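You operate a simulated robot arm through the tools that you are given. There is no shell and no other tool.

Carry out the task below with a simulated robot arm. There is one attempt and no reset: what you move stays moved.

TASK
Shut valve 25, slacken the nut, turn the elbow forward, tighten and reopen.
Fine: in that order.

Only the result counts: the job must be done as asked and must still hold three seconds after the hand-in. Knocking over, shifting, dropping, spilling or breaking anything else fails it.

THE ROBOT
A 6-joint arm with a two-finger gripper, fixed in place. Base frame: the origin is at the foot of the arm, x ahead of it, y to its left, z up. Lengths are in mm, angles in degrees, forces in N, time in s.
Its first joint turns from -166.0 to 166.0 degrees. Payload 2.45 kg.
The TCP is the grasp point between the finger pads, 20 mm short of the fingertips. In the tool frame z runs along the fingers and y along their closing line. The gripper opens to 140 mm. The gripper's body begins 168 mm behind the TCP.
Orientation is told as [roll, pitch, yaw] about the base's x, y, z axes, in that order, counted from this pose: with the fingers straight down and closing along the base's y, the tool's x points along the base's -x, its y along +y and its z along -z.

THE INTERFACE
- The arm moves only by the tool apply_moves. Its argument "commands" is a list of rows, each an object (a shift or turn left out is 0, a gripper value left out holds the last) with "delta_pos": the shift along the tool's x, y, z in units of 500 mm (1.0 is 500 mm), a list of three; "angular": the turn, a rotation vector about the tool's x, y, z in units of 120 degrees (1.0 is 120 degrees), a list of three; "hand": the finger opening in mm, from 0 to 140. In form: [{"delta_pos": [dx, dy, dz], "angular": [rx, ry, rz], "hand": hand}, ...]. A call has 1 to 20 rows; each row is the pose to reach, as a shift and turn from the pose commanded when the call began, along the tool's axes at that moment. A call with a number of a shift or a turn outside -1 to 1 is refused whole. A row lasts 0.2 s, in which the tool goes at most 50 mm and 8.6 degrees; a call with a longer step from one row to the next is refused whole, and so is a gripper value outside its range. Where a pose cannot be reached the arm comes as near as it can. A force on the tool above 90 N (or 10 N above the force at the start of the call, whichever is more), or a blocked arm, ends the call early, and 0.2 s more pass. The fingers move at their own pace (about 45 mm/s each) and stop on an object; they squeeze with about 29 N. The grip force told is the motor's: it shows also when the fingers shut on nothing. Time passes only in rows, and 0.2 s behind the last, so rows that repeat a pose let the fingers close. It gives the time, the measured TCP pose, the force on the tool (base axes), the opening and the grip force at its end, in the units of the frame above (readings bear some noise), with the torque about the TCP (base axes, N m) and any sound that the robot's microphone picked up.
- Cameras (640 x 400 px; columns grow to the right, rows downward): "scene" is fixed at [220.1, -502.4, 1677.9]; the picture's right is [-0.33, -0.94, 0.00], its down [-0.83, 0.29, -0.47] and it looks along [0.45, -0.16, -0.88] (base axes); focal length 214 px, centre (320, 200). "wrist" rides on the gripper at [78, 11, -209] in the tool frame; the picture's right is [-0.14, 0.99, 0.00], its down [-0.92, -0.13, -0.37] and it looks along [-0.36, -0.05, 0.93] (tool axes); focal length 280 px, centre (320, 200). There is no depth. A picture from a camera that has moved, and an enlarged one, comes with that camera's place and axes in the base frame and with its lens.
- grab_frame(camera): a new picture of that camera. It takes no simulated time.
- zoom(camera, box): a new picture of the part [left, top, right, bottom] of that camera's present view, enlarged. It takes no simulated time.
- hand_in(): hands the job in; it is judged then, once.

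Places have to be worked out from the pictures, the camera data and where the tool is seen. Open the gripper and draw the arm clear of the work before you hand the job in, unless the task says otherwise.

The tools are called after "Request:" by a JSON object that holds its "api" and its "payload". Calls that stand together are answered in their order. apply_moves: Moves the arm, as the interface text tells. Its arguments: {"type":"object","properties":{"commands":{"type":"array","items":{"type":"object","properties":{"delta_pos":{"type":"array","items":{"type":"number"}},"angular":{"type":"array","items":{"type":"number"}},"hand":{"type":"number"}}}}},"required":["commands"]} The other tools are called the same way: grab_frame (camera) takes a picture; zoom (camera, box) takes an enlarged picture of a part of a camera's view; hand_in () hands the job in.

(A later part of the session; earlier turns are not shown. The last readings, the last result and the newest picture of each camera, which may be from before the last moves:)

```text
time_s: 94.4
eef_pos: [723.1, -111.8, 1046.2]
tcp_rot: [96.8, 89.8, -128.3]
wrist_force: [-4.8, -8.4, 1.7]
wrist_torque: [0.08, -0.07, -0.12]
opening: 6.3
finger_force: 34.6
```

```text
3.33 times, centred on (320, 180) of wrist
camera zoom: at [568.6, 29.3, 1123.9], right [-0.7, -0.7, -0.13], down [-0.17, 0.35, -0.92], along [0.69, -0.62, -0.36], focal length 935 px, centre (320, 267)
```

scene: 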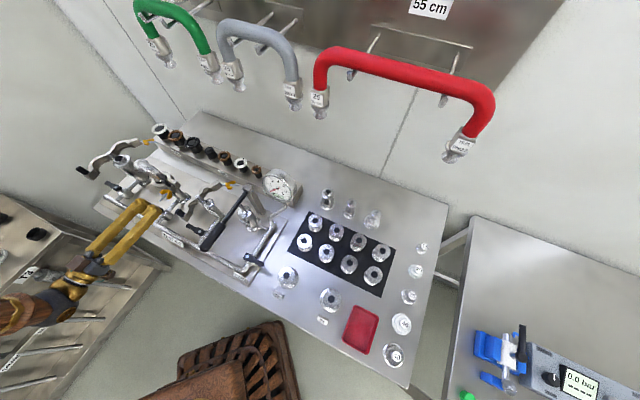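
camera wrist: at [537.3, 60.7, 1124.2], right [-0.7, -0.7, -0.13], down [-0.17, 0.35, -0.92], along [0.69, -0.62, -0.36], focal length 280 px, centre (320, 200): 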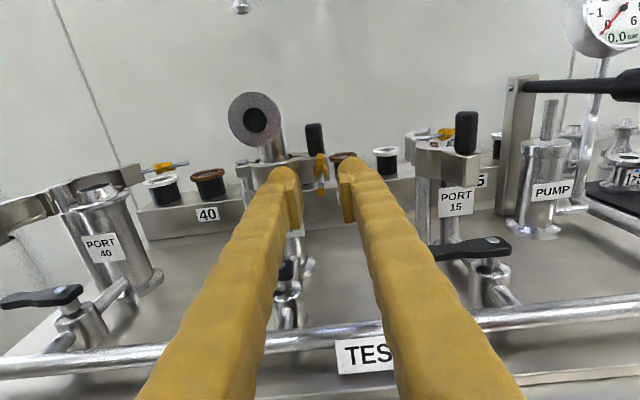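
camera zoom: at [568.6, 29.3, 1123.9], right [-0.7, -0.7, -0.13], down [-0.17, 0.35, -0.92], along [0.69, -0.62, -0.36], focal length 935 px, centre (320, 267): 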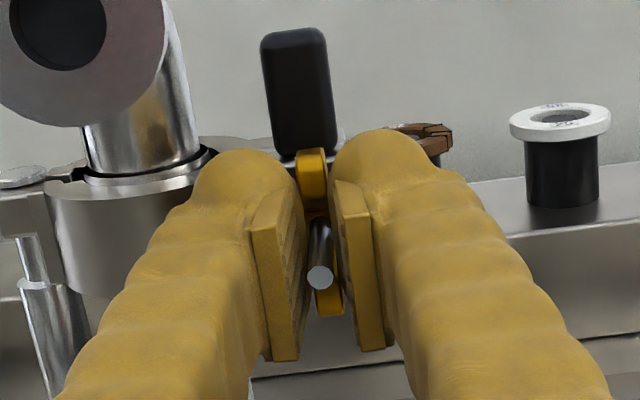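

The wings are gripped (6.3 mm). I turn clockwise seen from the stud end (positive about the tool axis), 90° first, reading the torque.

Request:
{"api": "apply_moves", "payload": {"commands": [{"angular": [0, 0, 0.0667], "hand": 0}, {"angular": [0, 0, 0.1333], "hand": 0}, {"angular": [0, 0, 0.2], "hand": 0}, {"angular": [0, 0, 0.2667], "hand": 0}, {"angular": [0, 0, 0.3333], "hand": 0}, {"angular": [0, 0, 0.4], "hand": 0}, {"angular": [0, 0, 0.4667], "hand": 0}, {"angular": [0, 0, 0.5333], "hand": 0}, {"angular": [0, 0, 0.6], "hand": 0}, {"angular": [0, 0, 0.6667], "hand": 0}, {"angular": [0, 0, 0.7333], "hand": 0}, {"angular": [0, 0, 0.75], "hand": 0}, {"angular": [0, 0, 0.75], "hand": 0}]}}

Request:
{"api": "zoom", "payload": {"camera": "wrist", "box": [250, 120, 390, 240]}}

```text
time_s: 97.2
eef_pos: [722.6, -112.7, 1044.3]
tcp_rot: [-89.9, 0.3, 45.0]
wrist_force: [-16.6, -4.9, -39.5]
wrist_torque: [0.29, 0.28, -0.1]
opening: 6.3
finger_force: 34.4
```

```text
3.33 times, centred on (320, 180) of wrist
camera zoom: at [520.0, -19.5, 1034.7], right [0.09, 0.09, -0.99], down [0.39, 0.91, 0.12], along [0.92, -0.4, 0.05], focal length 935 px, centre (320, 267)
```

zoom: 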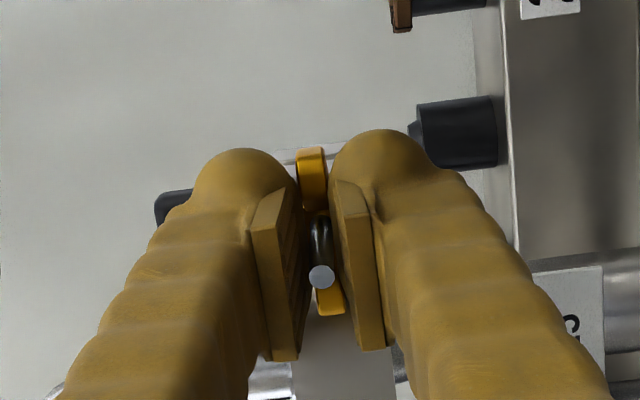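

Turning freely; a -40 N vertical load means I sit about 1 mm high. I correct by 1.2 mm and turn another 90°.

Request:
{"api": "apply_moves", "payload": {"commands": [{"delta_pos": [0.0008, 0.0024, 0], "angular": [0, 0, 0], "hand": 0}, {"delta_pos": [0.0008, 0.0024, 0], "angular": [0, 0, 0.0667], "hand": 0}, {"delta_pos": [0.0008, 0.0024, 0], "angular": [0, 0, 0.1333], "hand": 0}, {"delta_pos": [0.0008, 0.0024, 0], "angular": [0, 0, 0.2], "hand": 0}, {"delta_pos": [0.0008, 0.0024, 0], "angular": [0, 0, 0.2667], "hand": 0}, {"delta_pos": [0.0008, 0.0024, 0], "angular": [0, 0, 0.3333], "hand": 0}, {"delta_pos": [0.0008, 0.0024, 0], "angular": [0, 0, 0.4], "hand": 0}, {"delta_pos": [0.0008, 0.0024, 0], "angular": [0, 0, 0.4667], "hand": 0}, {"delta_pos": [0.0008, 0.0024, 0], "angular": [0, 0, 0.5333], "hand": 0}, {"delta_pos": [0.0008, 0.0024, 0], "angular": [0, 0, 0.6], "hand": 0}, {"delta_pos": [0.0008, 0.0024, 0], "angular": [0, 0, 0.6667], "hand": 0}, {"delta_pos": [0.0008, 0.0024, 0], "angular": [0, 0, 0.7333], "hand": 0}, {"delta_pos": [0.0008, 0.0024, 0], "angular": [0, 0, 0.75], "hand": 0}, {"delta_pos": [0.0008, 0.0024, 0], "angular": [0, 0, 0.75], "hand": 0}]}}

Request:
{"api": "zoom", "payload": {"camera": "wrist", "box": [250, 120, 390, 240]}}

Request:
{"api": "zoom", "payload": {"camera": "scene", "box": [130, 160, 190, 210]}}

```text
time_s: 100.2
eef_pos: [722.7, -111.6, 1045.2]
tcp_rot: [-114.1, -89.8, 68.9]
wrist_force: [6.6, -6.5, -4.0]
wrist_torque: [0.08, 0.05, 0.06]
opening: 6.2
finger_force: 35.0
```

```text
3.33 times, centred on (320, 180) of wrist
camera zoom: at [583.0, 43.5, 966.8], right [0.7, 0.7, 0.13], down [-0.35, 0.17, 0.92], along [0.62, -0.69, 0.37], focal length 935 px, centre (320, 267)
```

zoom: 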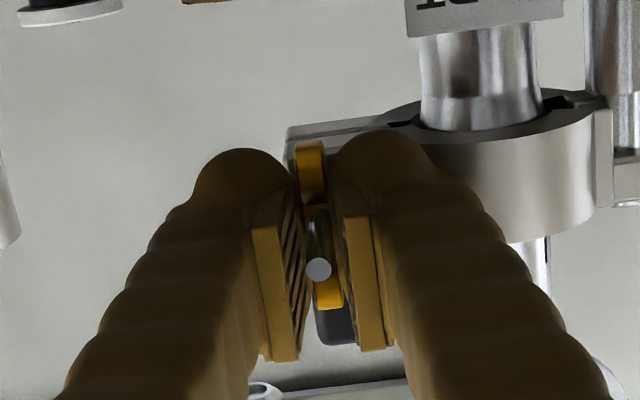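

```text
8.00 times, centred on (160, 185) of scene
camera zoom: at [220.1, -502.4, 1677.9], right [-0.33, -0.94, 0.0], down [-0.83, 0.29, -0.47], along [0.45, -0.16, -0.88], focal length 1716 px, centre (1600, 320)
```

zoom: 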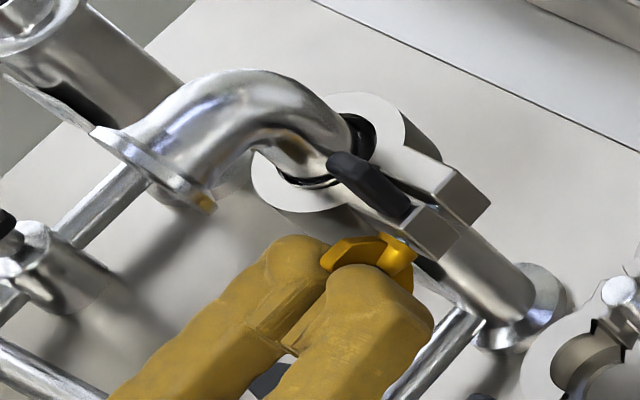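

Half a turn back in, forces small and the lug gap looks closed. I go on another 90°.

Request:
{"api": "apply_moves", "payload": {"commands": [{"angular": [0, 0, 0.0667], "hand": 0}, {"angular": [0, 0, 0.1333], "hand": 0}, {"angular": [0, 0, 0.2], "hand": 0}, {"angular": [0, 0, 0.2667], "hand": 0}, {"angular": [0, 0, 0.3333], "hand": 0}, {"angular": [0, 0, 0.4], "hand": 0}, {"angular": [0, 0, 0.4667], "hand": 0}, {"angular": [0, 0, 0.5333], "hand": 0}, {"angular": [0, 0, 0.6], "hand": 0}, {"angular": [0, 0, 0.6667], "hand": 0}, {"angular": [0, 0, 0.7333], "hand": 0}, {"angular": [0, 0, 0.75], "hand": 0}, {"angular": [0, 0, 0.75], "hand": 0}]}}

Request:
{"api": "zoom", "payload": {"camera": "wrist", "box": [250, 120, 390, 240]}}

Request:
{"api": "zoom", "payload": {"camera": "scene", "box": [130, 160, 190, 210]}}

```text
time_s: 103.0
eef_pos: [732.3, -182.7, 1370.4]
tcp_rot: [67.2, -12.0, -127.3]
wrist_force: [-0.3, -0.5, 0.0]
wrist_torque: [0.0, 0.04, 0.01]
opening: 0.2
finger_force: 29.0
out of reach, approached as far as the arm can: row 1, 2, 3, 4, 5, 6, 7, 8, 9, 10, 11, 12, 13
```

```text
3.33 times, centred on (320, 180) of wrist
camera zoom: at [641.1, 7.5, 1443.8], right [0.34, -0.19, 0.92], down [-0.85, -0.48, 0.22], along [0.4, -0.86, -0.32], focal length 935 px, centre (320, 267)
```

zoom: 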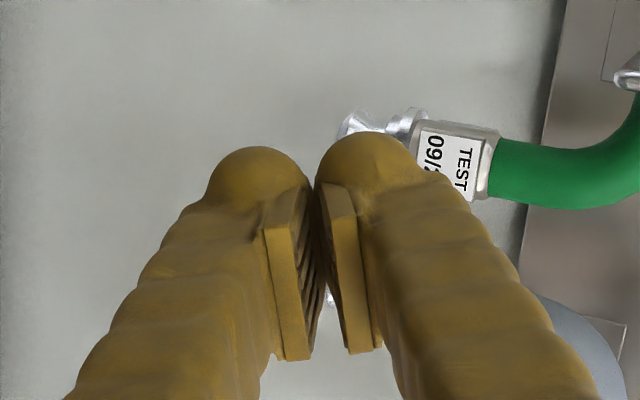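

```text
8.00 times, centred on (160, 185) of scene
camera zoom: at [220.1, -502.4, 1677.9], right [-0.33, -0.94, 0.0], down [-0.83, 0.29, -0.47], along [0.45, -0.16, -0.88], focal length 1716 px, centre (1600, 320)
```

zoom: 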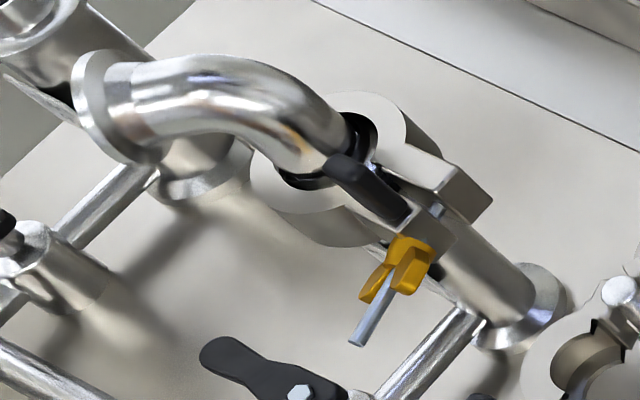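

The wrist's other limit lies right there: the hand was thrown upward to z = 1370 and brushed the elbow round on its way. I stop and inspect everything before any further move.

Request:
{"api": "grab_frame", "payload": {"camera": "scene"}}

Request:
{"api": "grab_frame", "payload": {"camera": "wrist"}}

Request:
{"api": "zoom", "payload": {"camera": "scene", "box": [70, 130, 230, 250]}}

Request:
{"api": "zoom", "payload": {"camera": "scene", "box": [145, 170, 185, 205]}}

```text
taken
```

scene: 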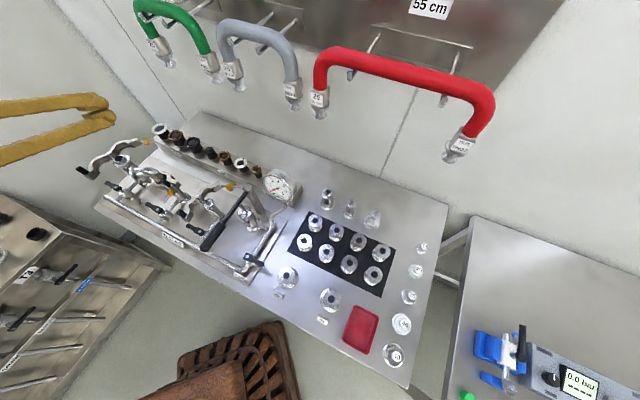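

```text
taken
camera wrist: at [641.1, 7.5, 1443.8], right [0.34, -0.19, 0.92], down [-0.85, -0.48, 0.22], along [0.4, -0.86, -0.32], focal length 280 px, centre (320, 200)
```

wrist: 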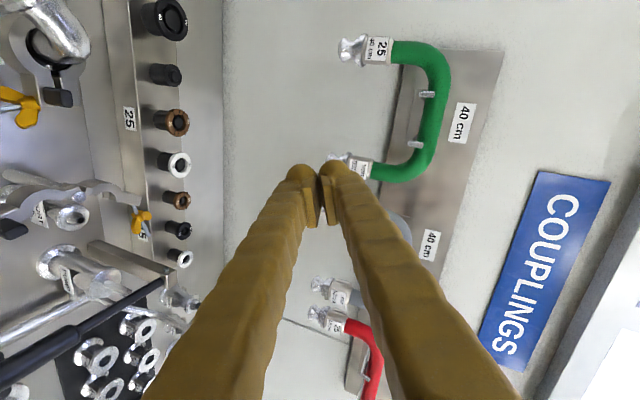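

```text
3.33 times, centred on (150, 190) of scene
camera zoom: at [220.1, -502.4, 1677.9], right [-0.33, -0.94, 0.0], down [-0.83, 0.29, -0.47], along [0.45, -0.16, -0.88], focal length 715 px, centre (887, 233)
```

zoom: 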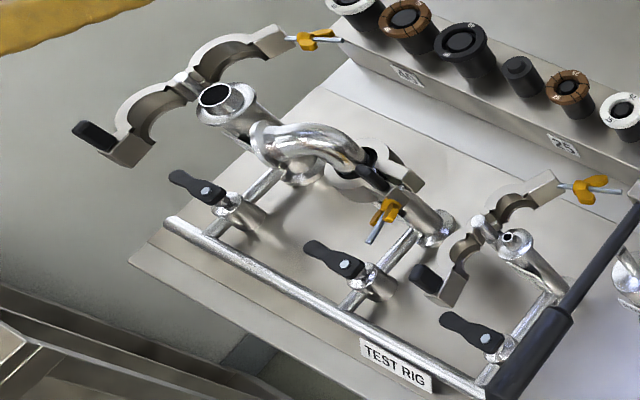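

```text
11.43 times, centred on (165, 188) of scene
camera zoom: at [220.1, -502.4, 1677.9], right [-0.33, -0.94, 0.0], down [-0.83, 0.29, -0.47], along [0.45, -0.16, -0.88], focal length 2451 px, centre (2091, 343)
```

zoom: 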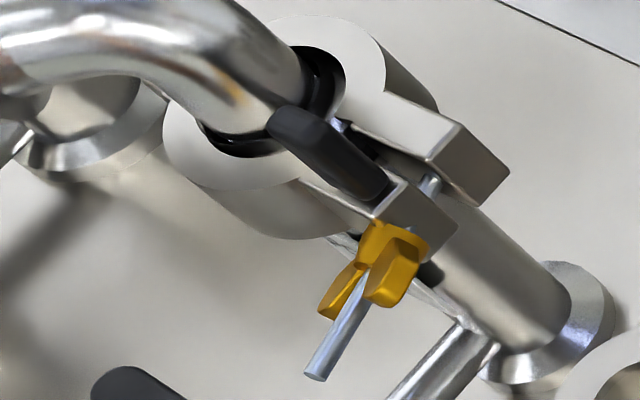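

The bolt is still in the lug but the clamp is ajar again, and the elbow was knocked to about halfway; nothing else was disturbed (hoses, levers, other clamps unchanged). I know now that at this pose the wrist may only work between 0° and about -330°. I back away and unwind in small checked steps.

Request:
{"api": "apply_moves", "payload": {"commands": [{"delta_pos": [0, 0, -0.04], "angular": [0, 0, -0.0667], "hand": 30}, {"delta_pos": [0, 0, -0.08], "angular": [0, 0, -0.1333], "hand": 30}, {"delta_pos": [0, 0, -0.12], "angular": [0, 0, -0.2], "hand": 30}, {"delta_pos": [0, 0, -0.12], "angular": [0, 0, -0.2667], "hand": 30}, {"delta_pos": [0, 0, -0.12], "angular": [0, 0, -0.3333], "hand": 30}]}}

Request:
{"api": "grab_frame", "payload": {"camera": "scene"}}

```text
time_s: 104.2
eef_pos: [682.2, -152.6, 1382.2]
tcp_rot: [55.6, -47.8, -105.3]
wrist_force: [0.3, 0.0, -0.9]
wrist_torque: [0.0, -0.02, 0.02]
opening: 30.0
finger_force: 0.1
```

```text
taken
```

scene: 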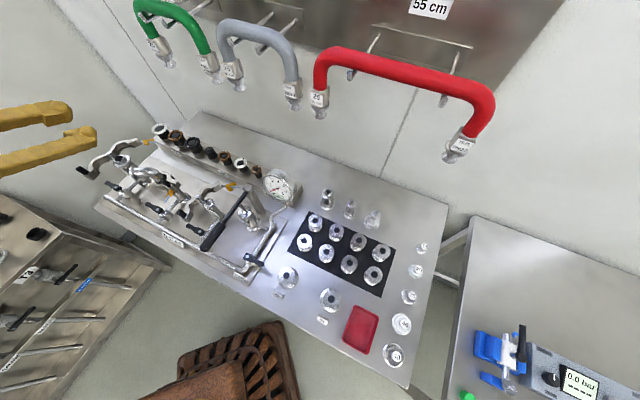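

The hand is in free air above the rig. I unwind the wrist by about -218° in two calls to return to the camera-above branch.

Request:
{"api": "apply_moves", "payload": {"commands": [{"angular": [0, 0, -0.065]}, {"angular": [0, 0, -0.13]}, {"angular": [0, 0, -0.195]}, {"angular": [0, 0, -0.26]}, {"angular": [0, 0, -0.325]}, {"angular": [0, 0, -0.39]}, {"angular": [0, 0, -0.455]}, {"angular": [0, 0, -0.52]}, {"angular": [0, 0, -0.585]}, {"angular": [0, 0, -0.65]}, {"angular": [0, 0, -0.715]}, {"angular": [0, 0, -0.78]}, {"angular": [0, 0, -0.845]}, {"angular": [0, 0, -0.908]}]}}

Request:
{"api": "apply_moves", "payload": {"commands": [{"angular": [0, 0, -0.065]}, {"angular": [0, 0, -0.13]}, {"angular": [0, 0, -0.195]}, {"angular": [0, 0, -0.26]}, {"angular": [0, 0, -0.325]}, {"angular": [0, 0, -0.39]}, {"angular": [0, 0, -0.455]}, {"angular": [0, 0, -0.52]}, {"angular": [0, 0, -0.585]}, {"angular": [0, 0, -0.65]}, {"angular": [0, 0, -0.715]}, {"angular": [0, 0, -0.78]}, {"angular": [0, 0, -0.845]}, {"angular": [0, 0, -0.908]}]}}

Request:
{"api": "grab_frame", "payload": {"camera": "wrist"}}

```text
time_s: 107.2
eef_pos: [679.2, -153.5, 1381.1]
tcp_rot: [-66.7, -16.5, 40.6]
wrist_force: [0.1, 0.4, -0.7]
wrist_torque: [-0.01, -0.02, -0.02]
opening: 29.8
finger_force: 0.1
```

```text
time_s: 110.2
eef_pos: [679.6, -155.5, 1381.5]
tcp_rot: [2.8, 67.7, 140.7]
wrist_force: [0.4, -1.3, -0.6]
wrist_torque: [0.0, -0.01, -0.01]
opening: 29.7
finger_force: 0.0
```

```text
taken
camera wrist: at [552.1, -50.1, 1533.0], right [-0.7, -0.7, -0.11], down [-0.44, 0.55, -0.71], along [0.56, -0.45, -0.69], focal length 280 px, centre (320, 200)
```

wrist: 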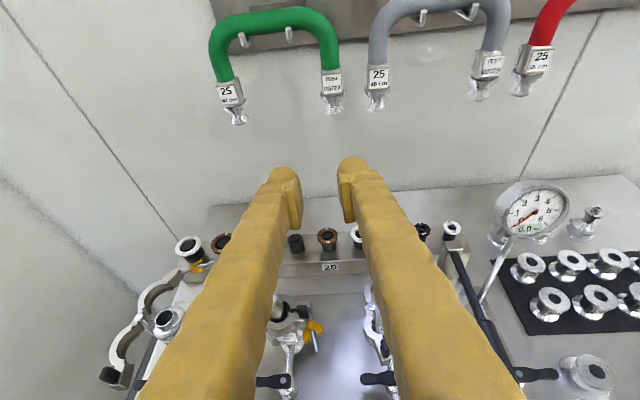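

Back in the known branch. I open the fingers and come down to a viewpoint in front of the clamp.

Request:
{"api": "apply_moves", "payload": {"commands": [{"delta_pos": [-0.075, -0.034, 0.015], "hand": 140}, {"delta_pos": [-0.15, -0.068, 0.031], "hand": 140}, {"delta_pos": [-0.225, -0.103, 0.046], "hand": 140}, {"delta_pos": [-0.3, -0.137, 0.062], "hand": 140}, {"delta_pos": [-0.376, -0.171, 0.077], "hand": 140}, {"delta_pos": [-0.376, -0.171, 0.077], "hand": 140}]}}

Request:
{"api": "grab_frame", "payload": {"camera": "wrist"}}

Request:
{"api": "zoom", "payload": {"camera": "wrist", "box": [240, 160, 400, 280]}}

```text
time_s: 111.6
eef_pos: [708.7, -70.4, 1191.9]
tcp_rot: [2.5, 67.6, 140.2]
wrist_force: [1.0, -0.2, -0.2]
wrist_torque: [0.01, -0.02, -0.02]
opening: 140.2
finger_force: 0.0
```

```text
taken
camera wrist: at [581.1, 33.0, 1343.0], right [-0.7, -0.7, -0.11], down [-0.44, 0.55, -0.71], along [0.56, -0.45, -0.69], focal length 280 px, centre (320, 200)
```

wrist: 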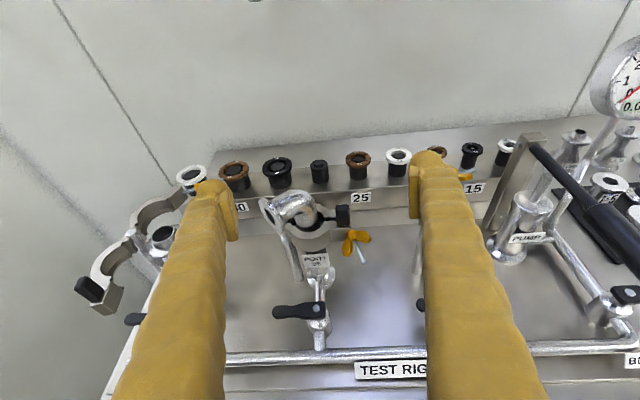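

```text
3.33 times, centred on (320, 220) of wrist
camera zoom: at [581.1, 33.0, 1343.0], right [-0.7, -0.7, -0.11], down [-0.44, 0.55, -0.71], along [0.56, -0.45, -0.69], focal length 935 px, centre (320, 133)
```

zoom: 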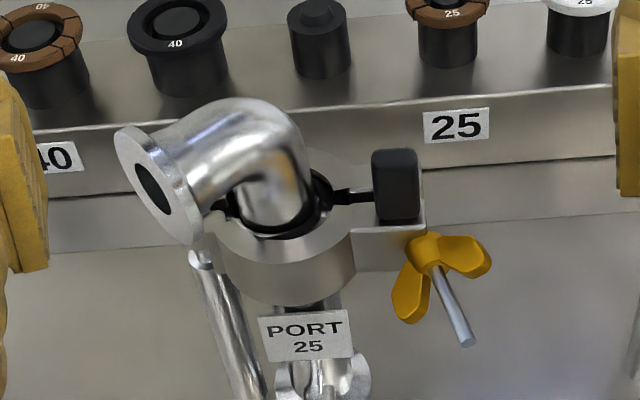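

The elbow points about half-way, and the bolt is tilted to the side at the lug's end, so I'll repeat the sequence: view from above, realign the elbow, squeeze the jaws, swing the bolt in, tighten within the safe wrist range. First the overhead view.

Request:
{"api": "apply_moves", "payload": {"commands": [{"delta_pos": [0.014, 0, -0.006], "angular": [0, -0.0626, 0], "hand": 140}, {"delta_pos": [0.029, 0, -0.012], "angular": [0, -0.125, 0], "hand": 140}, {"delta_pos": [0.043, 0, -0.018], "angular": [0, -0.188, 0], "hand": 140}, {"delta_pos": [0.057, 0, -0.024], "angular": [0, -0.25, 0], "hand": 140}, {"delta_pos": [0.072, 0, -0.03], "angular": [0, -0.313, 0], "hand": 140}, {"delta_pos": [0.086, 0, -0.036], "angular": [0, -0.375, 0], "hand": 140}, {"delta_pos": [0.1, 0, -0.042], "angular": [0, -0.438, 0], "hand": 140}, {"delta_pos": [0.115, 0, -0.048], "angular": [0, -0.5, 0], "hand": 140}, {"delta_pos": [0.129, 0.003, -0.053], "angular": [0, -0.563, 0], "hand": 140}, {"delta_pos": [0.129, 0.003, -0.053], "angular": [0, -0.563, 0], "hand": 140}]}}

Request:
{"api": "grab_frame", "payload": {"camera": "wrist"}}

Request:
{"api": "zoom", "payload": {"camera": "wrist", "box": [220, 20, 380, 140]}}

```text
time_s: 113.8
eef_pos: [707.5, -69.9, 1260.5]
tcp_rot: [0.9, 0.2, 138.1]
wrist_force: [-0.6, -0.3, -0.2]
wrist_torque: [0.02, 0.02, 0.02]
opening: 140.2
finger_force: 0.1
```

```text
taken
camera wrist: at [760.8, -127.3, 1470.1], right [-0.76, -0.64, 0.02], down [-0.6, 0.72, 0.37], along [-0.25, 0.27, -0.93], focal length 280 px, centre (320, 200)
```

wrist: 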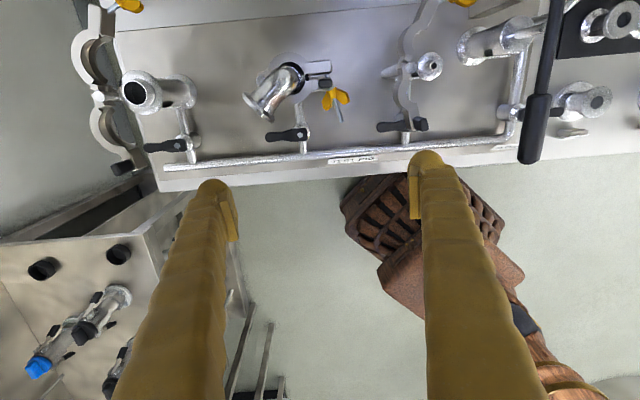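

```text
3.33 times, centred on (300, 80) of wrist
camera zoom: at [760.8, -127.3, 1470.1], right [-0.76, -0.64, 0.02], down [-0.6, 0.72, 0.37], along [-0.25, 0.27, -0.93], focal length 935 px, centre (387, 600)
```

zoom: 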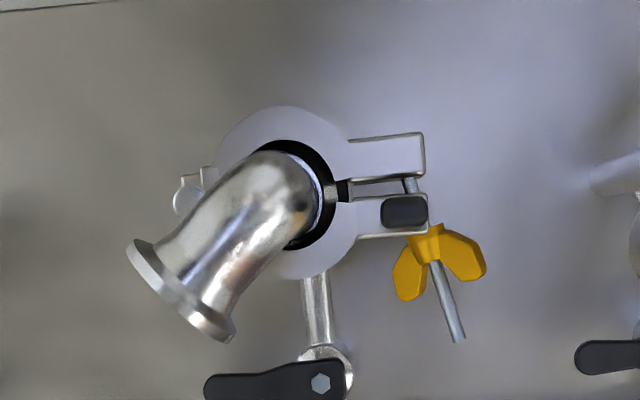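

The bolt is still inside the lug slot (tilted ~9°), lug gap ~6 mm; the elbow points ~39° from t toward the front. I move over the elbow at matching yaw 85 to turn it the remaining ~51°.

Request:
{"api": "apply_moves", "payload": {"commands": [{"delta_pos": [0.024, -0.012, 0], "angular": [0.0, 0, 0.0632], "hand": 100}, {"delta_pos": [0.049, -0.024, 0], "angular": [0.0, 0, 0.1264], "hand": 80}, {"delta_pos": [0.073, -0.036, 0], "angular": [0, 0, 0.1896], "hand": 60}, {"delta_pos": [0.097, -0.048, 0], "angular": [0, 0, 0.2529], "hand": 60}, {"delta_pos": [0.121, -0.06, 0], "angular": [0, 0, 0.3161], "hand": 60}, {"delta_pos": [0.146, -0.072, 0], "angular": [0, 0, 0.3793], "hand": 60}, {"delta_pos": [0.17, -0.0843, 0], "angular": [0, 0, 0.4425], "hand": 60}, {"delta_pos": [0.17, -0.0843, 0], "angular": [0, 0, 0.4425], "hand": 60}]}}

Request:
{"api": "grab_frame", "payload": {"camera": "wrist"}}

Request:
{"api": "zoom", "payload": {"camera": "wrist", "box": [230, 110, 410, 250]}}

```text
time_s: 115.6
eef_pos: [800.4, -97.1, 1259.6]
tcp_rot: [0.5, 0.8, 85.0]
wrist_force: [-0.1, 1.2, -0.1]
wrist_torque: [-0.02, -0.01, -0.01]
opening: 59.8
finger_force: 0.0
```

```text
taken
camera wrist: at [785.0, -169.2, 1470.6], right [-0.97, 0.23, 0.01], down [0.21, 0.91, 0.35], along [0.07, 0.35, -0.94], focal length 280 px, centre (320, 200)
```

wrist: 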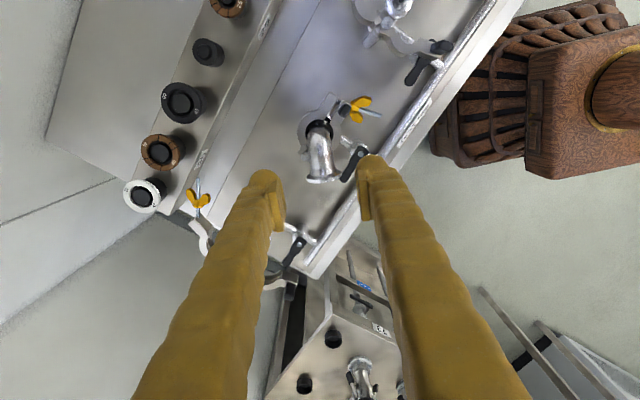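

```text
2.86 times, centred on (320, 180) of wrist
camera zoom: at [785.0, -169.2, 1470.6], right [-0.97, 0.23, 0.01], down [0.21, 0.91, 0.35], along [0.07, 0.35, -0.94], focal length 801 px, centre (320, 257)
```

zoom: 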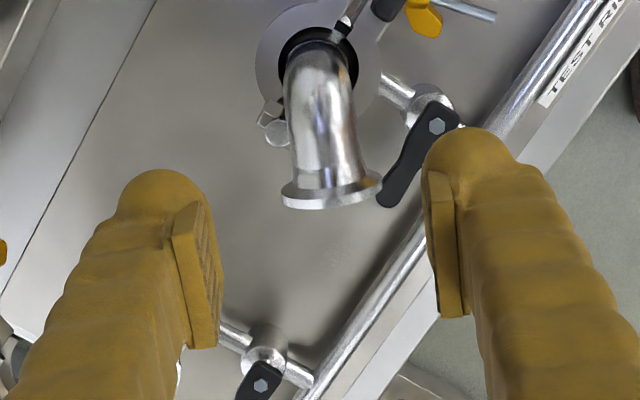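

The elbow leg lies centrally under the open fingers. I descend to z ≈ 1117 with 60 mm opening, then narrow to 36 mm around the leg.

Request:
{"api": "apply_moves", "payload": {"commands": [{"delta_pos": [0, 0.0026, 0.06], "hand": 60}, {"delta_pos": [0, 0.0026, 0.12], "hand": 60}, {"delta_pos": [0, 0.0026, 0.18], "hand": 60}, {"delta_pos": [0, 0.0026, 0.24], "hand": 60}, {"delta_pos": [0, 0.0026, 0.285], "hand": 60}, {"delta_pos": [0, 0.0026, 0.285], "hand": 50}]}}

Request:
{"api": "zoom", "payload": {"camera": "wrist", "box": [230, 100, 410, 250]}}

```text
time_s: 117.0
eef_pos: [796.1, -96.2, 1119.5]
tcp_rot: [0.5, 0.9, 84.9]
wrist_force: [0.6, -0.4, 0.2]
wrist_torque: [-0.01, -0.01, 0.01]
opening: 50.0
finger_force: 0.1
```

```text
2.67 times, centred on (320, 175) of wrist
camera zoom: at [780.2, -170.0, 1329.4], right [-0.97, 0.22, 0.01], down [0.21, 0.91, 0.35], along [0.07, 0.35, -0.94], focal length 748 px, centre (320, 267)
```

zoom: 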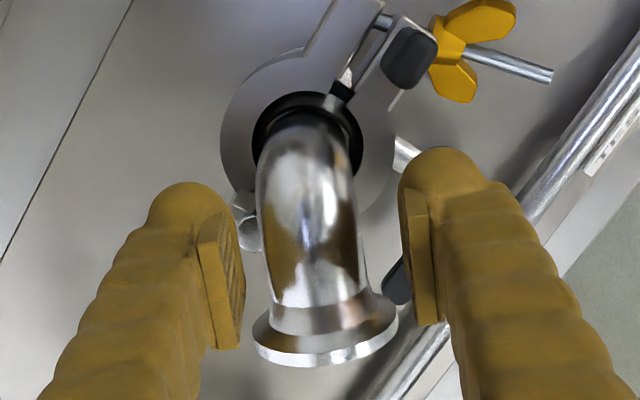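

The leg is ~2.5 mm left of centre between the pads. I shift accordingly and narrow to 35 mm.

Request:
{"api": "apply_moves", "payload": {"commands": [{"delta_pos": [0, -0.005, 0], "hand": 42}, {"delta_pos": [0, -0.005, 0], "hand": 36}, {"delta_pos": [0, -0.005, 0], "hand": 35}]}}

Request:
{"api": "zoom", "payload": {"camera": "wrist", "box": [230, 100, 410, 250]}}

```text
time_s: 117.8
eef_pos: [798.7, -95.0, 1117.8]
tcp_rot: [0.5, 0.8, 85.0]
wrist_force: [0.9, -0.1, 0.6]
wrist_torque: [0.02, -0.03, 0.0]
opening: 35.0
finger_force: 0.0
```

```text
2.67 times, centred on (320, 175) of wrist
camera zoom: at [783.5, -169.7, 1329.2], right [-0.97, 0.22, 0.01], down [0.21, 0.91, 0.35], along [0.07, 0.35, -0.94], focal length 748 px, centre (320, 267)
```

zoom: 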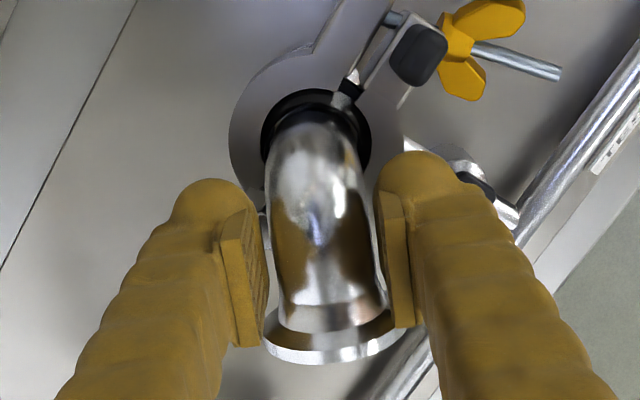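

Caged with ~2 mm clearance. I swing the elbow the remaining 52° to the front about the port axis.

Request:
{"api": "apply_moves", "payload": {"commands": [{"delta_pos": [0.00039, 0.00557, 0], "angular": [0, 0, -0.0667], "hand": 35}, {"delta_pos": [0.00155, 0.01103, 0], "angular": [0, 0, -0.1333], "hand": 35}, {"delta_pos": [0.00346, 0.01627, 0], "angular": [0, 0, -0.2], "hand": 35}, {"delta_pos": [0.00608, 0.0212, 0], "angular": [0, 0, -0.2667], "hand": 35}, {"delta_pos": [0.00936, 0.02571, 0], "angular": [0, 0, -0.3333], "hand": 35}, {"delta_pos": [0.01324, 0.02972, 0], "angular": [0, 0, -0.4], "hand": 35}, {"delta_pos": [0.01537, 0.03152, 0], "angular": [0, 0, -0.4333], "hand": 35}, {"delta_pos": [0.01537, 0.03152, 0], "angular": [0, 0, -0.4333], "hand": 35}]}}

Request:
{"api": "apply_moves", "payload": {"commands": [{"hand": 33}, {"hand": 32}, {"hand": 31.5}]}}

Request:
{"api": "zoom", "payload": {"camera": "wrist", "box": [230, 100, 410, 250]}}

```text
time_s: 119.6
eef_pos: [783.9, -103.7, 1118.3]
tcp_rot: [0.9, 0.1, 137.1]
wrist_force: [1.0, 1.5, 0.0]
wrist_torque: [0.04, -0.02, -0.02]
opening: 36.1
finger_force: 0.9
```

```text
time_s: 120.4
eef_pos: [782.6, -103.7, 1118.5]
tcp_rot: [0.8, 0.1, 136.8]
wrist_force: [0.2, 0.5, -0.5]
wrist_torque: [0.01, 0.02, 0.0]
opening: 32.9
finger_force: 1.0
```

```text
2.67 times, centred on (320, 175) of wrist
camera zoom: at [834.5, -160.8, 1327.5], right [-0.78, -0.63, 0.02], down [-0.58, 0.73, 0.36], along [-0.24, 0.27, -0.93], focal length 748 px, centre (320, 267)
```

zoom: 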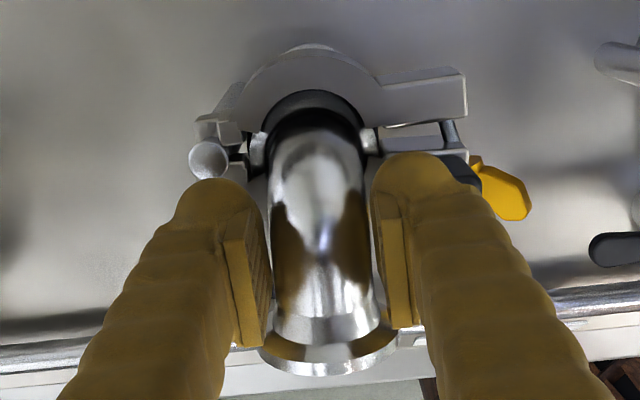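

The elbow points to the front again, lightly held at 33 mm. I release to 37 mm and rise straight up, then check.

Request:
{"api": "apply_moves", "payload": {"commands": [{"hand": 37}, {"hand": 37}, {"delta_pos": [0, 0, -0.05], "hand": 37}, {"delta_pos": [0, 0, -0.13], "hand": 37}, {"delta_pos": [0, 0, -0.21], "hand": 37}, {"delta_pos": [0, 0, -0.29], "hand": 100}, {"delta_pos": [0, 0, -0.29], "hand": 140}, {"delta_pos": [0, 0, -0.29], "hand": 140}, {"delta_pos": [0, 0, -0.29], "hand": 140}, {"delta_pos": [0, 0, -0.29], "hand": 140}]}}

Request:
{"api": "grab_frame", "payload": {"camera": "wrist"}}

Request:
{"api": "zoom", "payload": {"camera": "wrist", "box": [250, 90, 410, 210]}}

Request:
{"api": "zoom", "payload": {"camera": "scene", "box": [130, 155, 190, 205]}}

```text
time_s: 122.6
eef_pos: [785.2, -102.2, 1263.4]
tcp_rot: [0.8, 0.2, 136.9]
wrist_force: [0.1, 0.3, 0.8]
wrist_torque: [0.0, 0.0, 0.01]
opening: 140.2
finger_force: 0.1
```

```text
taken
camera wrist: at [837.5, -159.4, 1471.8], right [-0.78, -0.63, 0.02], down [-0.58, 0.73, 0.36], along [-0.24, 0.27, -0.93], focal length 280 px, centre (320, 200)
```

wrist: 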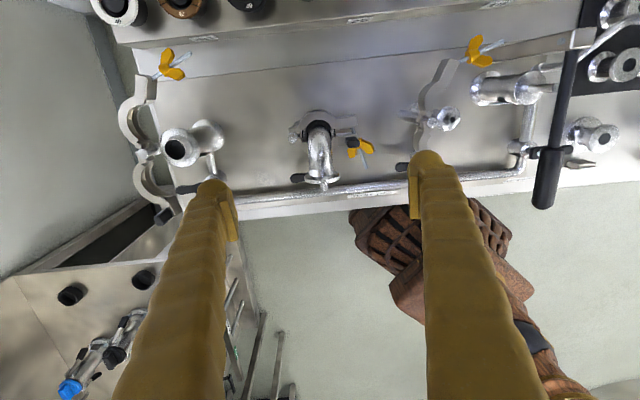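

```text
3.33 times, centred on (330, 150) of wrist
camera zoom: at [837.5, -159.4, 1471.8], right [-0.78, -0.63, 0.02], down [-0.58, 0.73, 0.36], along [-0.24, 0.27, -0.93], focal length 935 px, centre (287, 367)
```

zoom: 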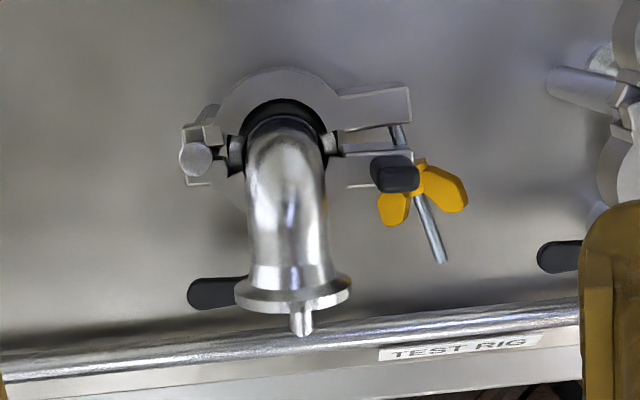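

```text
8.00 times, centred on (160, 180) of scene
camera zoom: at [220.1, -502.4, 1677.9], right [-0.33, -0.94, 0.0], down [-0.83, 0.29, -0.47], along [0.45, -0.16, -0.88], focal length 1716 px, centre (1600, 360)
```

zoom: 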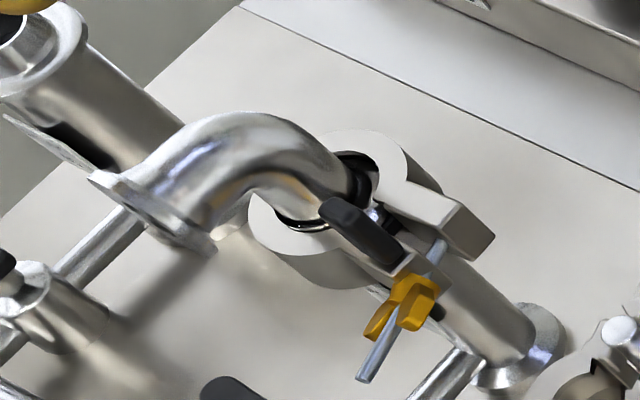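

The elbow points to the front with the jaws slightly ajar and the bolt ~11° out but in the slot. Now I square up the hand, pitch it horizontal and move in front of the nut (t ≈ 424).

Request:
{"api": "apply_moves", "payload": {"commands": [{"angular": [0.0067, 0, 0.0158], "hand": 60}, {"angular": [0.0067, 0, 0.0158], "hand": 40}]}}

Request:
{"api": "apply_moves", "payload": {"commands": [{"delta_pos": [-0.04, 0.01, -0.02], "angular": [0, 0.0625, 0], "hand": 40}, {"delta_pos": [-0.08, 0.02, -0.04], "angular": [0, 0.125, 0], "hand": 40}, {"delta_pos": [-0.12, 0.03, -0.04], "angular": [0, 0.1875, 0], "hand": 40}, {"delta_pos": [-0.15, 0.04, -0.03], "angular": [0, 0.25, 0], "hand": 40}, {"delta_pos": [-0.17, 0.05, -0.02], "angular": [0, 0.3125, 0], "hand": 40}, {"delta_pos": [-0.18, 0.06, 0.0], "angular": [0, 0.375, 0], "hand": 40}, {"delta_pos": [-0.186, 0.07, 0.02], "angular": [0, 0.4375, 0], "hand": 40}, {"delta_pos": [-0.19, 0.08, 0.05], "angular": [0, 0.5, 0], "hand": 40}, {"delta_pos": [-0.193, 0.09, 0.09], "angular": [0, 0.5625, 0], "hand": 40}, {"delta_pos": [-0.195, 0.1, 0.13], "angular": [0, 0.625, 0], "hand": 40}, {"delta_pos": [-0.195, 0.108, 0.17], "angular": [0, 0.6875, 0], "hand": 40}, {"delta_pos": [-0.195, 0.115, 0.22], "angular": [0, 0.75, 0], "hand": 40}, {"delta_pos": [-0.195, 0.115, 0.22], "angular": [0, 0.75, 0], "hand": 40}]}}

Request:
{"api": "grab_frame", "payload": {"camera": "wrist"}}

Request:
{"api": "zoom", "payload": {"camera": "wrist", "box": [260, 190, 380, 290]}}

```text
time_s: 123.2
eef_pos: [786.2, -100.0, 1261.0]
tcp_rot: [0.2, 0.3, 135.0]
wrist_force: [0.3, -0.3, -0.1]
wrist_torque: [0.0, 0.02, 0.01]
opening: 88.8
finger_force: 0.0
```

```text
time_s: 126.0
eef_pos: [674.4, -72.6, 1151.9]
tcp_rot: [159.3, 89.7, -65.4]
wrist_force: [0.1, 0.0, 0.6]
wrist_torque: [0.01, 0.01, 0.03]
opening: 40.0
finger_force: 0.1
```

```text
taken
camera wrist: at [518.8, 67.7, 1229.6], right [-0.7, -0.7, -0.14], down [-0.17, 0.35, -0.92], along [0.69, -0.62, -0.36], focal length 280 px, centre (320, 200)
```

wrist: 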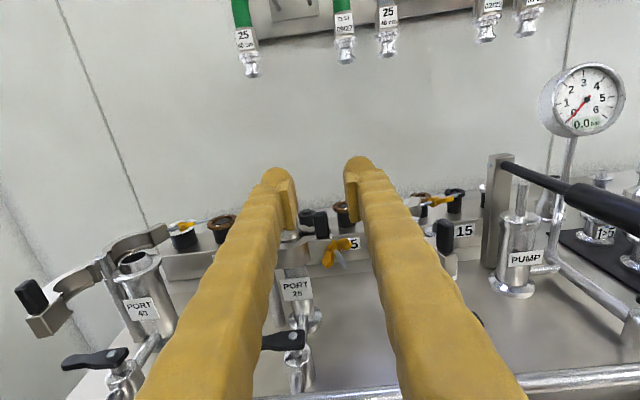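

```text
4.00 times, centred on (320, 240) of wrist
camera zoom: at [518.8, 67.7, 1229.6], right [-0.7, -0.7, -0.14], down [-0.17, 0.35, -0.92], along [0.69, -0.62, -0.36], focal length 1122 px, centre (320, 40)
```

zoom: 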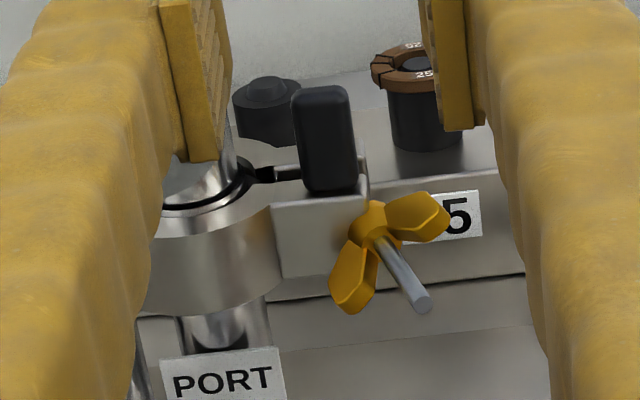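

The nut sits half beside the lug's end (bolt tip at n ≈ -585, t ≈ 412, ~16° out), so the jaws must be closed with the nut backed off first. I yaw the hand 16.5° to match the bolt and come down in line with it to unscrew the nut further.

Request:
{"api": "apply_moves", "payload": {"commands": [{"delta_pos": [0, 0.016, 0.014], "angular": [0.046, 0, 0], "hand": 40}, {"delta_pos": [0, 0.032, 0.028], "angular": [0.092, 0, 0], "hand": 40}, {"delta_pos": [0, 0.0474, 0.0426], "angular": [0.1375, 0, 0], "hand": 40}, {"delta_pos": [-0.07, 0.0474, 0.0426], "angular": [0.1375, 0, 0], "hand": 40}, {"delta_pos": [-0.14, 0.0474, 0.0426], "angular": [0.1375, 0, 0], "hand": 40}, {"delta_pos": [-0.19, 0.0474, 0.0426], "angular": [0.1375, 0, 0], "hand": 32}, {"delta_pos": [-0.213, 0.0474, 0.0426], "angular": [0.1375, 0, 0], "hand": 32}, {"delta_pos": [-0.213, 0.0474, 0.0426], "angular": [0.1375, 0, 0], "hand": 32}]}}

Request:
{"api": "grab_frame", "payload": {"camera": "wrist"}}

Request:
{"api": "zoom", "payload": {"camera": "wrist", "box": [250, 120, 390, 240]}}

```text
time_s: 127.8
eef_pos: [748.1, -90.2, 1075.6]
tcp_rot: [120.8, 89.9, -87.5]
wrist_force: [-7.5, 16.3, 6.4]
wrist_torque: [-0.09, -0.21, 0.53]
opening: 39.6
finger_force: 5.8
out of reach, approached as far as the arm can: row 2, 3, 4, 5, 6, 7, 8
```

```text
taken
camera wrist: at [560.0, 1.7, 1153.7], right [-0.47, -0.87, -0.13], down [-0.26, 0.28, -0.92], along [0.84, -0.4, -0.36], focal length 280 px, centre (320, 200)
```

wrist: 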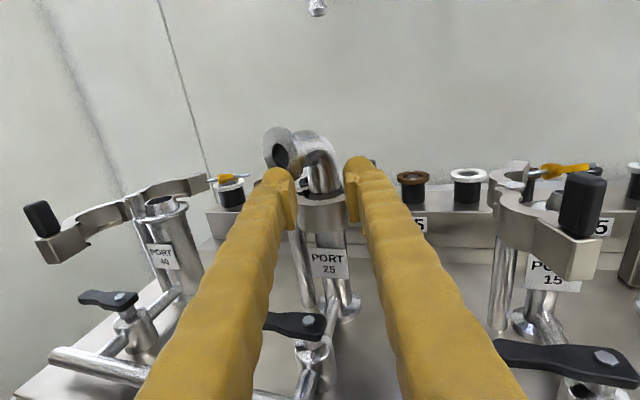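

```text
3.33 times, centred on (320, 180) of wrist
camera zoom: at [560.0, 1.7, 1153.7], right [-0.47, -0.87, -0.13], down [-0.26, 0.28, -0.92], along [0.84, -0.4, -0.36], focal length 935 px, centre (320, 267)
```

zoom: 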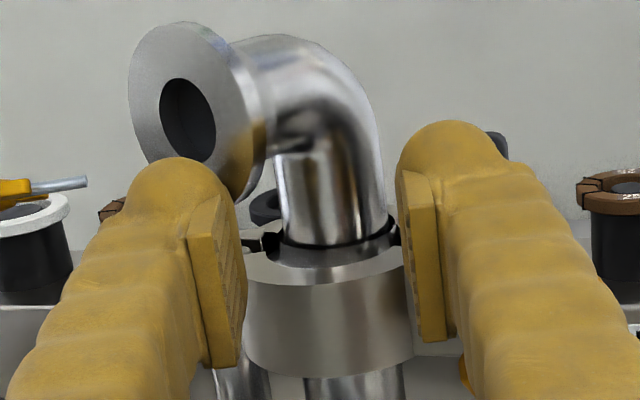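

The yawed pose is out of reach and the arm settled elsewhere (t = 465, z = 1076), lightly touching with one finger. I withdraw in tiny steps: back along the fingers and up.

Request:
{"api": "apply_moves", "payload": {"commands": [{"delta_pos": [0.006, 0, -0.02], "hand": 40}, {"delta_pos": [0.012, 0, -0.04], "hand": 40}]}}

Request:
{"api": "zoom", "payload": {"camera": "scene", "box": [110, 130, 210, 220]}}

```text
time_s: 128.4
eef_pos: [744.8, -80.9, 1081.5]
tcp_rot: [115.5, 89.7, -93.0]
wrist_force: [0.5, 0.6, -0.3]
wrist_torque: [0.0, 0.01, 0.02]
opening: 40.3
finger_force: 0.1
out of reach, approached as far as the arm can: row 1, 2
```

```text
4.44 times, centred on (160, 175) of scene
camera zoom: at [220.1, -502.4, 1677.9], right [-0.33, -0.94, 0.0], down [-0.83, 0.29, -0.47], along [0.45, -0.16, -0.88], focal length 953 px, centre (1031, 311)
```

zoom: 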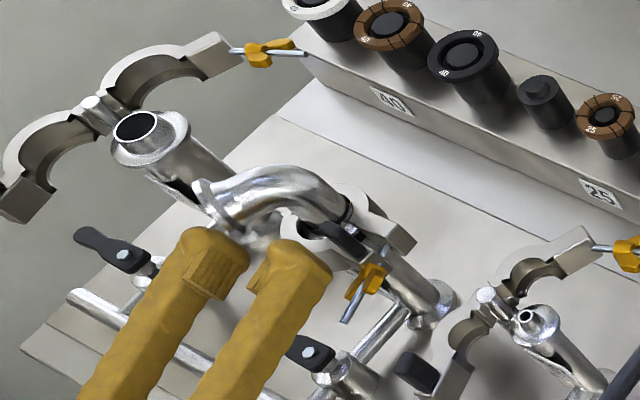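

No contact now. I rotate the hand back to its square heading in small steps, which should restore reachability.

Request:
{"api": "apply_moves", "payload": {"commands": [{"delta_pos": [0, 0, -0.01], "angular": [-0.046, 0, 0], "hand": 40}, {"delta_pos": [0, 0, -0.02], "angular": [-0.092, 0, 0], "hand": 40}]}}

Request:
{"api": "grab_frame", "payload": {"camera": "wrist"}}

Request:
{"api": "zoom", "payload": {"camera": "scene", "box": [110, 130, 210, 220]}}

```text
time_s: 129.0
eef_pos: [735.5, -76.0, 1080.3]
tcp_rot: [141.4, 89.7, -78.0]
wrist_force: [-0.3, 0.3, 0.5]
wrist_torque: [-0.02, 0.02, -0.04]
opening: 40.0
finger_force: 0.0
```

```text
taken
camera wrist: at [568.8, 49.9, 1158.9], right [-0.63, -0.76, -0.14], down [-0.2, 0.33, -0.92], along [0.75, -0.55, -0.36], focal length 280 px, centre (320, 200)
```

wrist: 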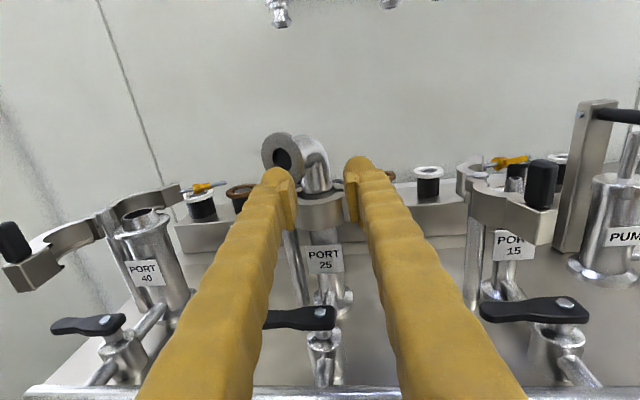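

```text
4.44 times, centred on (160, 175) of scene
camera zoom: at [220.1, -502.4, 1677.9], right [-0.33, -0.94, 0.0], down [-0.83, 0.29, -0.47], along [0.45, -0.16, -0.88], focal length 953 px, centre (1031, 311)
```

zoom: 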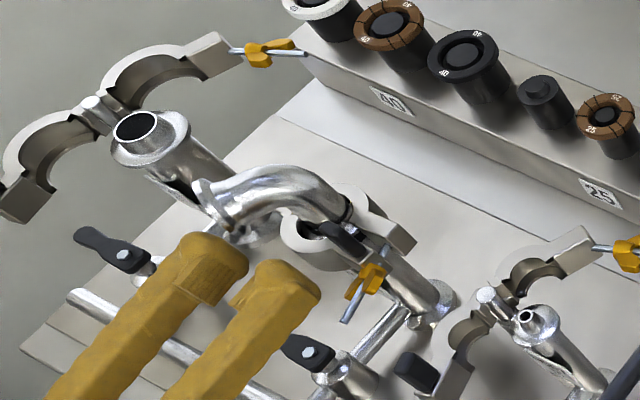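

Reachable again. The elbow's foot looks odd in the scene view, so I zoom in to check whether it's still seated.

Request:
{"api": "zoom", "payload": {"camera": "scene", "box": [140, 155, 190, 200]}}

Request:
{"api": "zoom", "payload": {"camera": "wrist", "box": [250, 110, 390, 230]}}

```text
8.89 times, centred on (165, 178) of scene
camera zoom: at [220.1, -502.4, 1677.9], right [-0.33, -0.94, 0.0], down [-0.83, 0.29, -0.47], along [0.45, -0.16, -0.88], focal length 1906 px, centre (1698, 400)
```

zoom: 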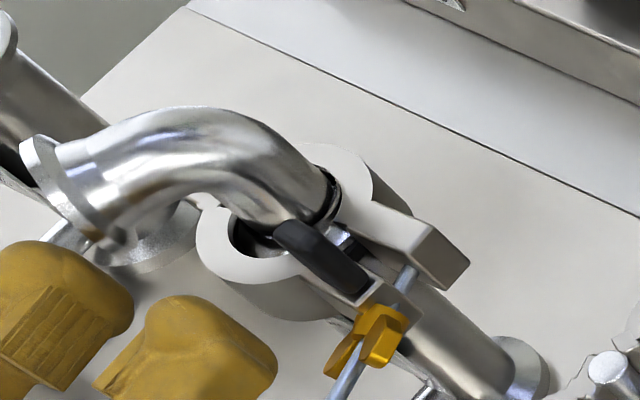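

```text
3.33 times, centred on (320, 170) of wrist
camera zoom: at [568.8, 49.9, 1158.9], right [-0.63, -0.76, -0.14], down [-0.2, 0.33, -0.92], along [0.75, -0.55, -0.36], focal length 935 px, centre (320, 300)
```

zoom: 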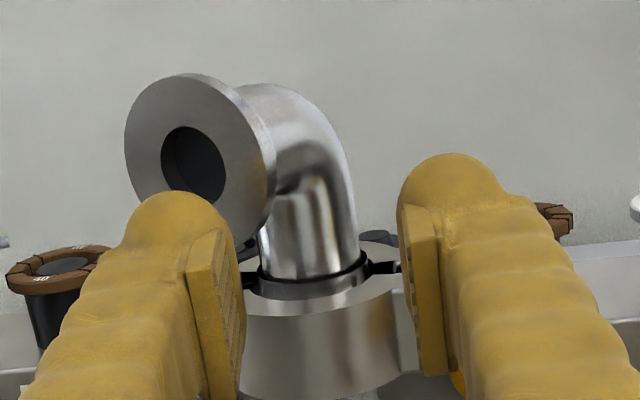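

The front jaw has been pulled a bit forward but the elbow still stands upright on the port. I back the hand out 30 mm in small steps, checking reach, before raising it.

Request:
{"api": "apply_moves", "payload": {"commands": [{"delta_pos": [0, 0, -0.02], "angular": [-0.02, 0, 0], "hand": 40}, {"delta_pos": [0, 0, -0.04], "angular": [-0.04, 0, 0], "hand": 40}]}}

Request:
{"api": "apply_moves", "payload": {"commands": [{"delta_pos": [0.01, 0, -0.02], "hand": 40}, {"delta_pos": [0.03, 0, -0.03], "hand": 40}, {"delta_pos": [0.08, 0, -0.03], "hand": 40}, {"delta_pos": [0.15, 0, -0.03], "hand": 40}, {"delta_pos": [0.2, 0, -0.03], "hand": 40}]}}

Request:
{"api": "grab_frame", "payload": {"camera": "wrist"}}

Request:
{"api": "zoom", "payload": {"camera": "scene", "box": [130, 150, 190, 200]}}

```text
time_s: 129.6
eef_pos: [720.2, -61.7, 1080.2]
tcp_rot: [147.6, 89.9, -76.6]
wrist_force: [0.3, -0.4, -0.2]
wrist_torque: [-0.01, -0.01, -0.06]
opening: 39.8
finger_force: 0.0
```

```text
time_s: 130.8
eef_pos: [711.4, -51.3, 1179.8]
tcp_rot: [134.6, 89.8, -89.7]
wrist_force: [0.9, -0.5, 0.6]
wrist_torque: [-0.02, 0.03, -0.01]
opening: 39.8
finger_force: 0.1
```

```text
taken
camera wrist: at [553.8, 87.8, 1257.4], right [-0.69, -0.71, -0.13], down [-0.17, 0.35, -0.92], along [0.7, -0.61, -0.36], focal length 280 px, centre (320, 200)
```

wrist: 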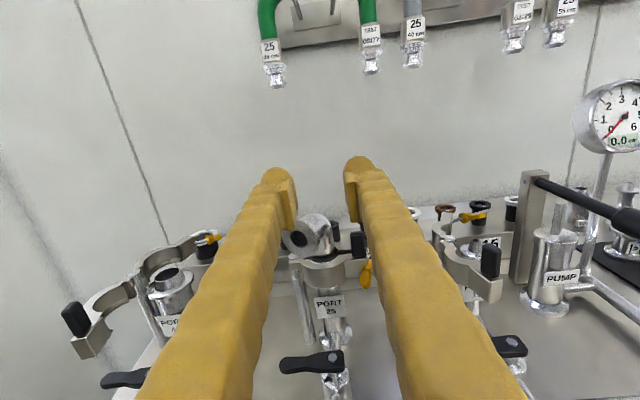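

```text
8.00 times, centred on (160, 175) of scene
camera zoom: at [220.1, -502.4, 1677.9], right [-0.33, -0.94, 0.0], down [-0.83, 0.29, -0.47], along [0.45, -0.16, -0.88], focal length 1716 px, centre (1600, 400)
```

zoom: 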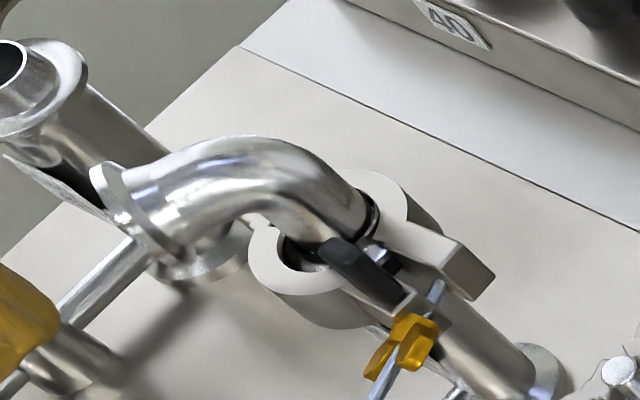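

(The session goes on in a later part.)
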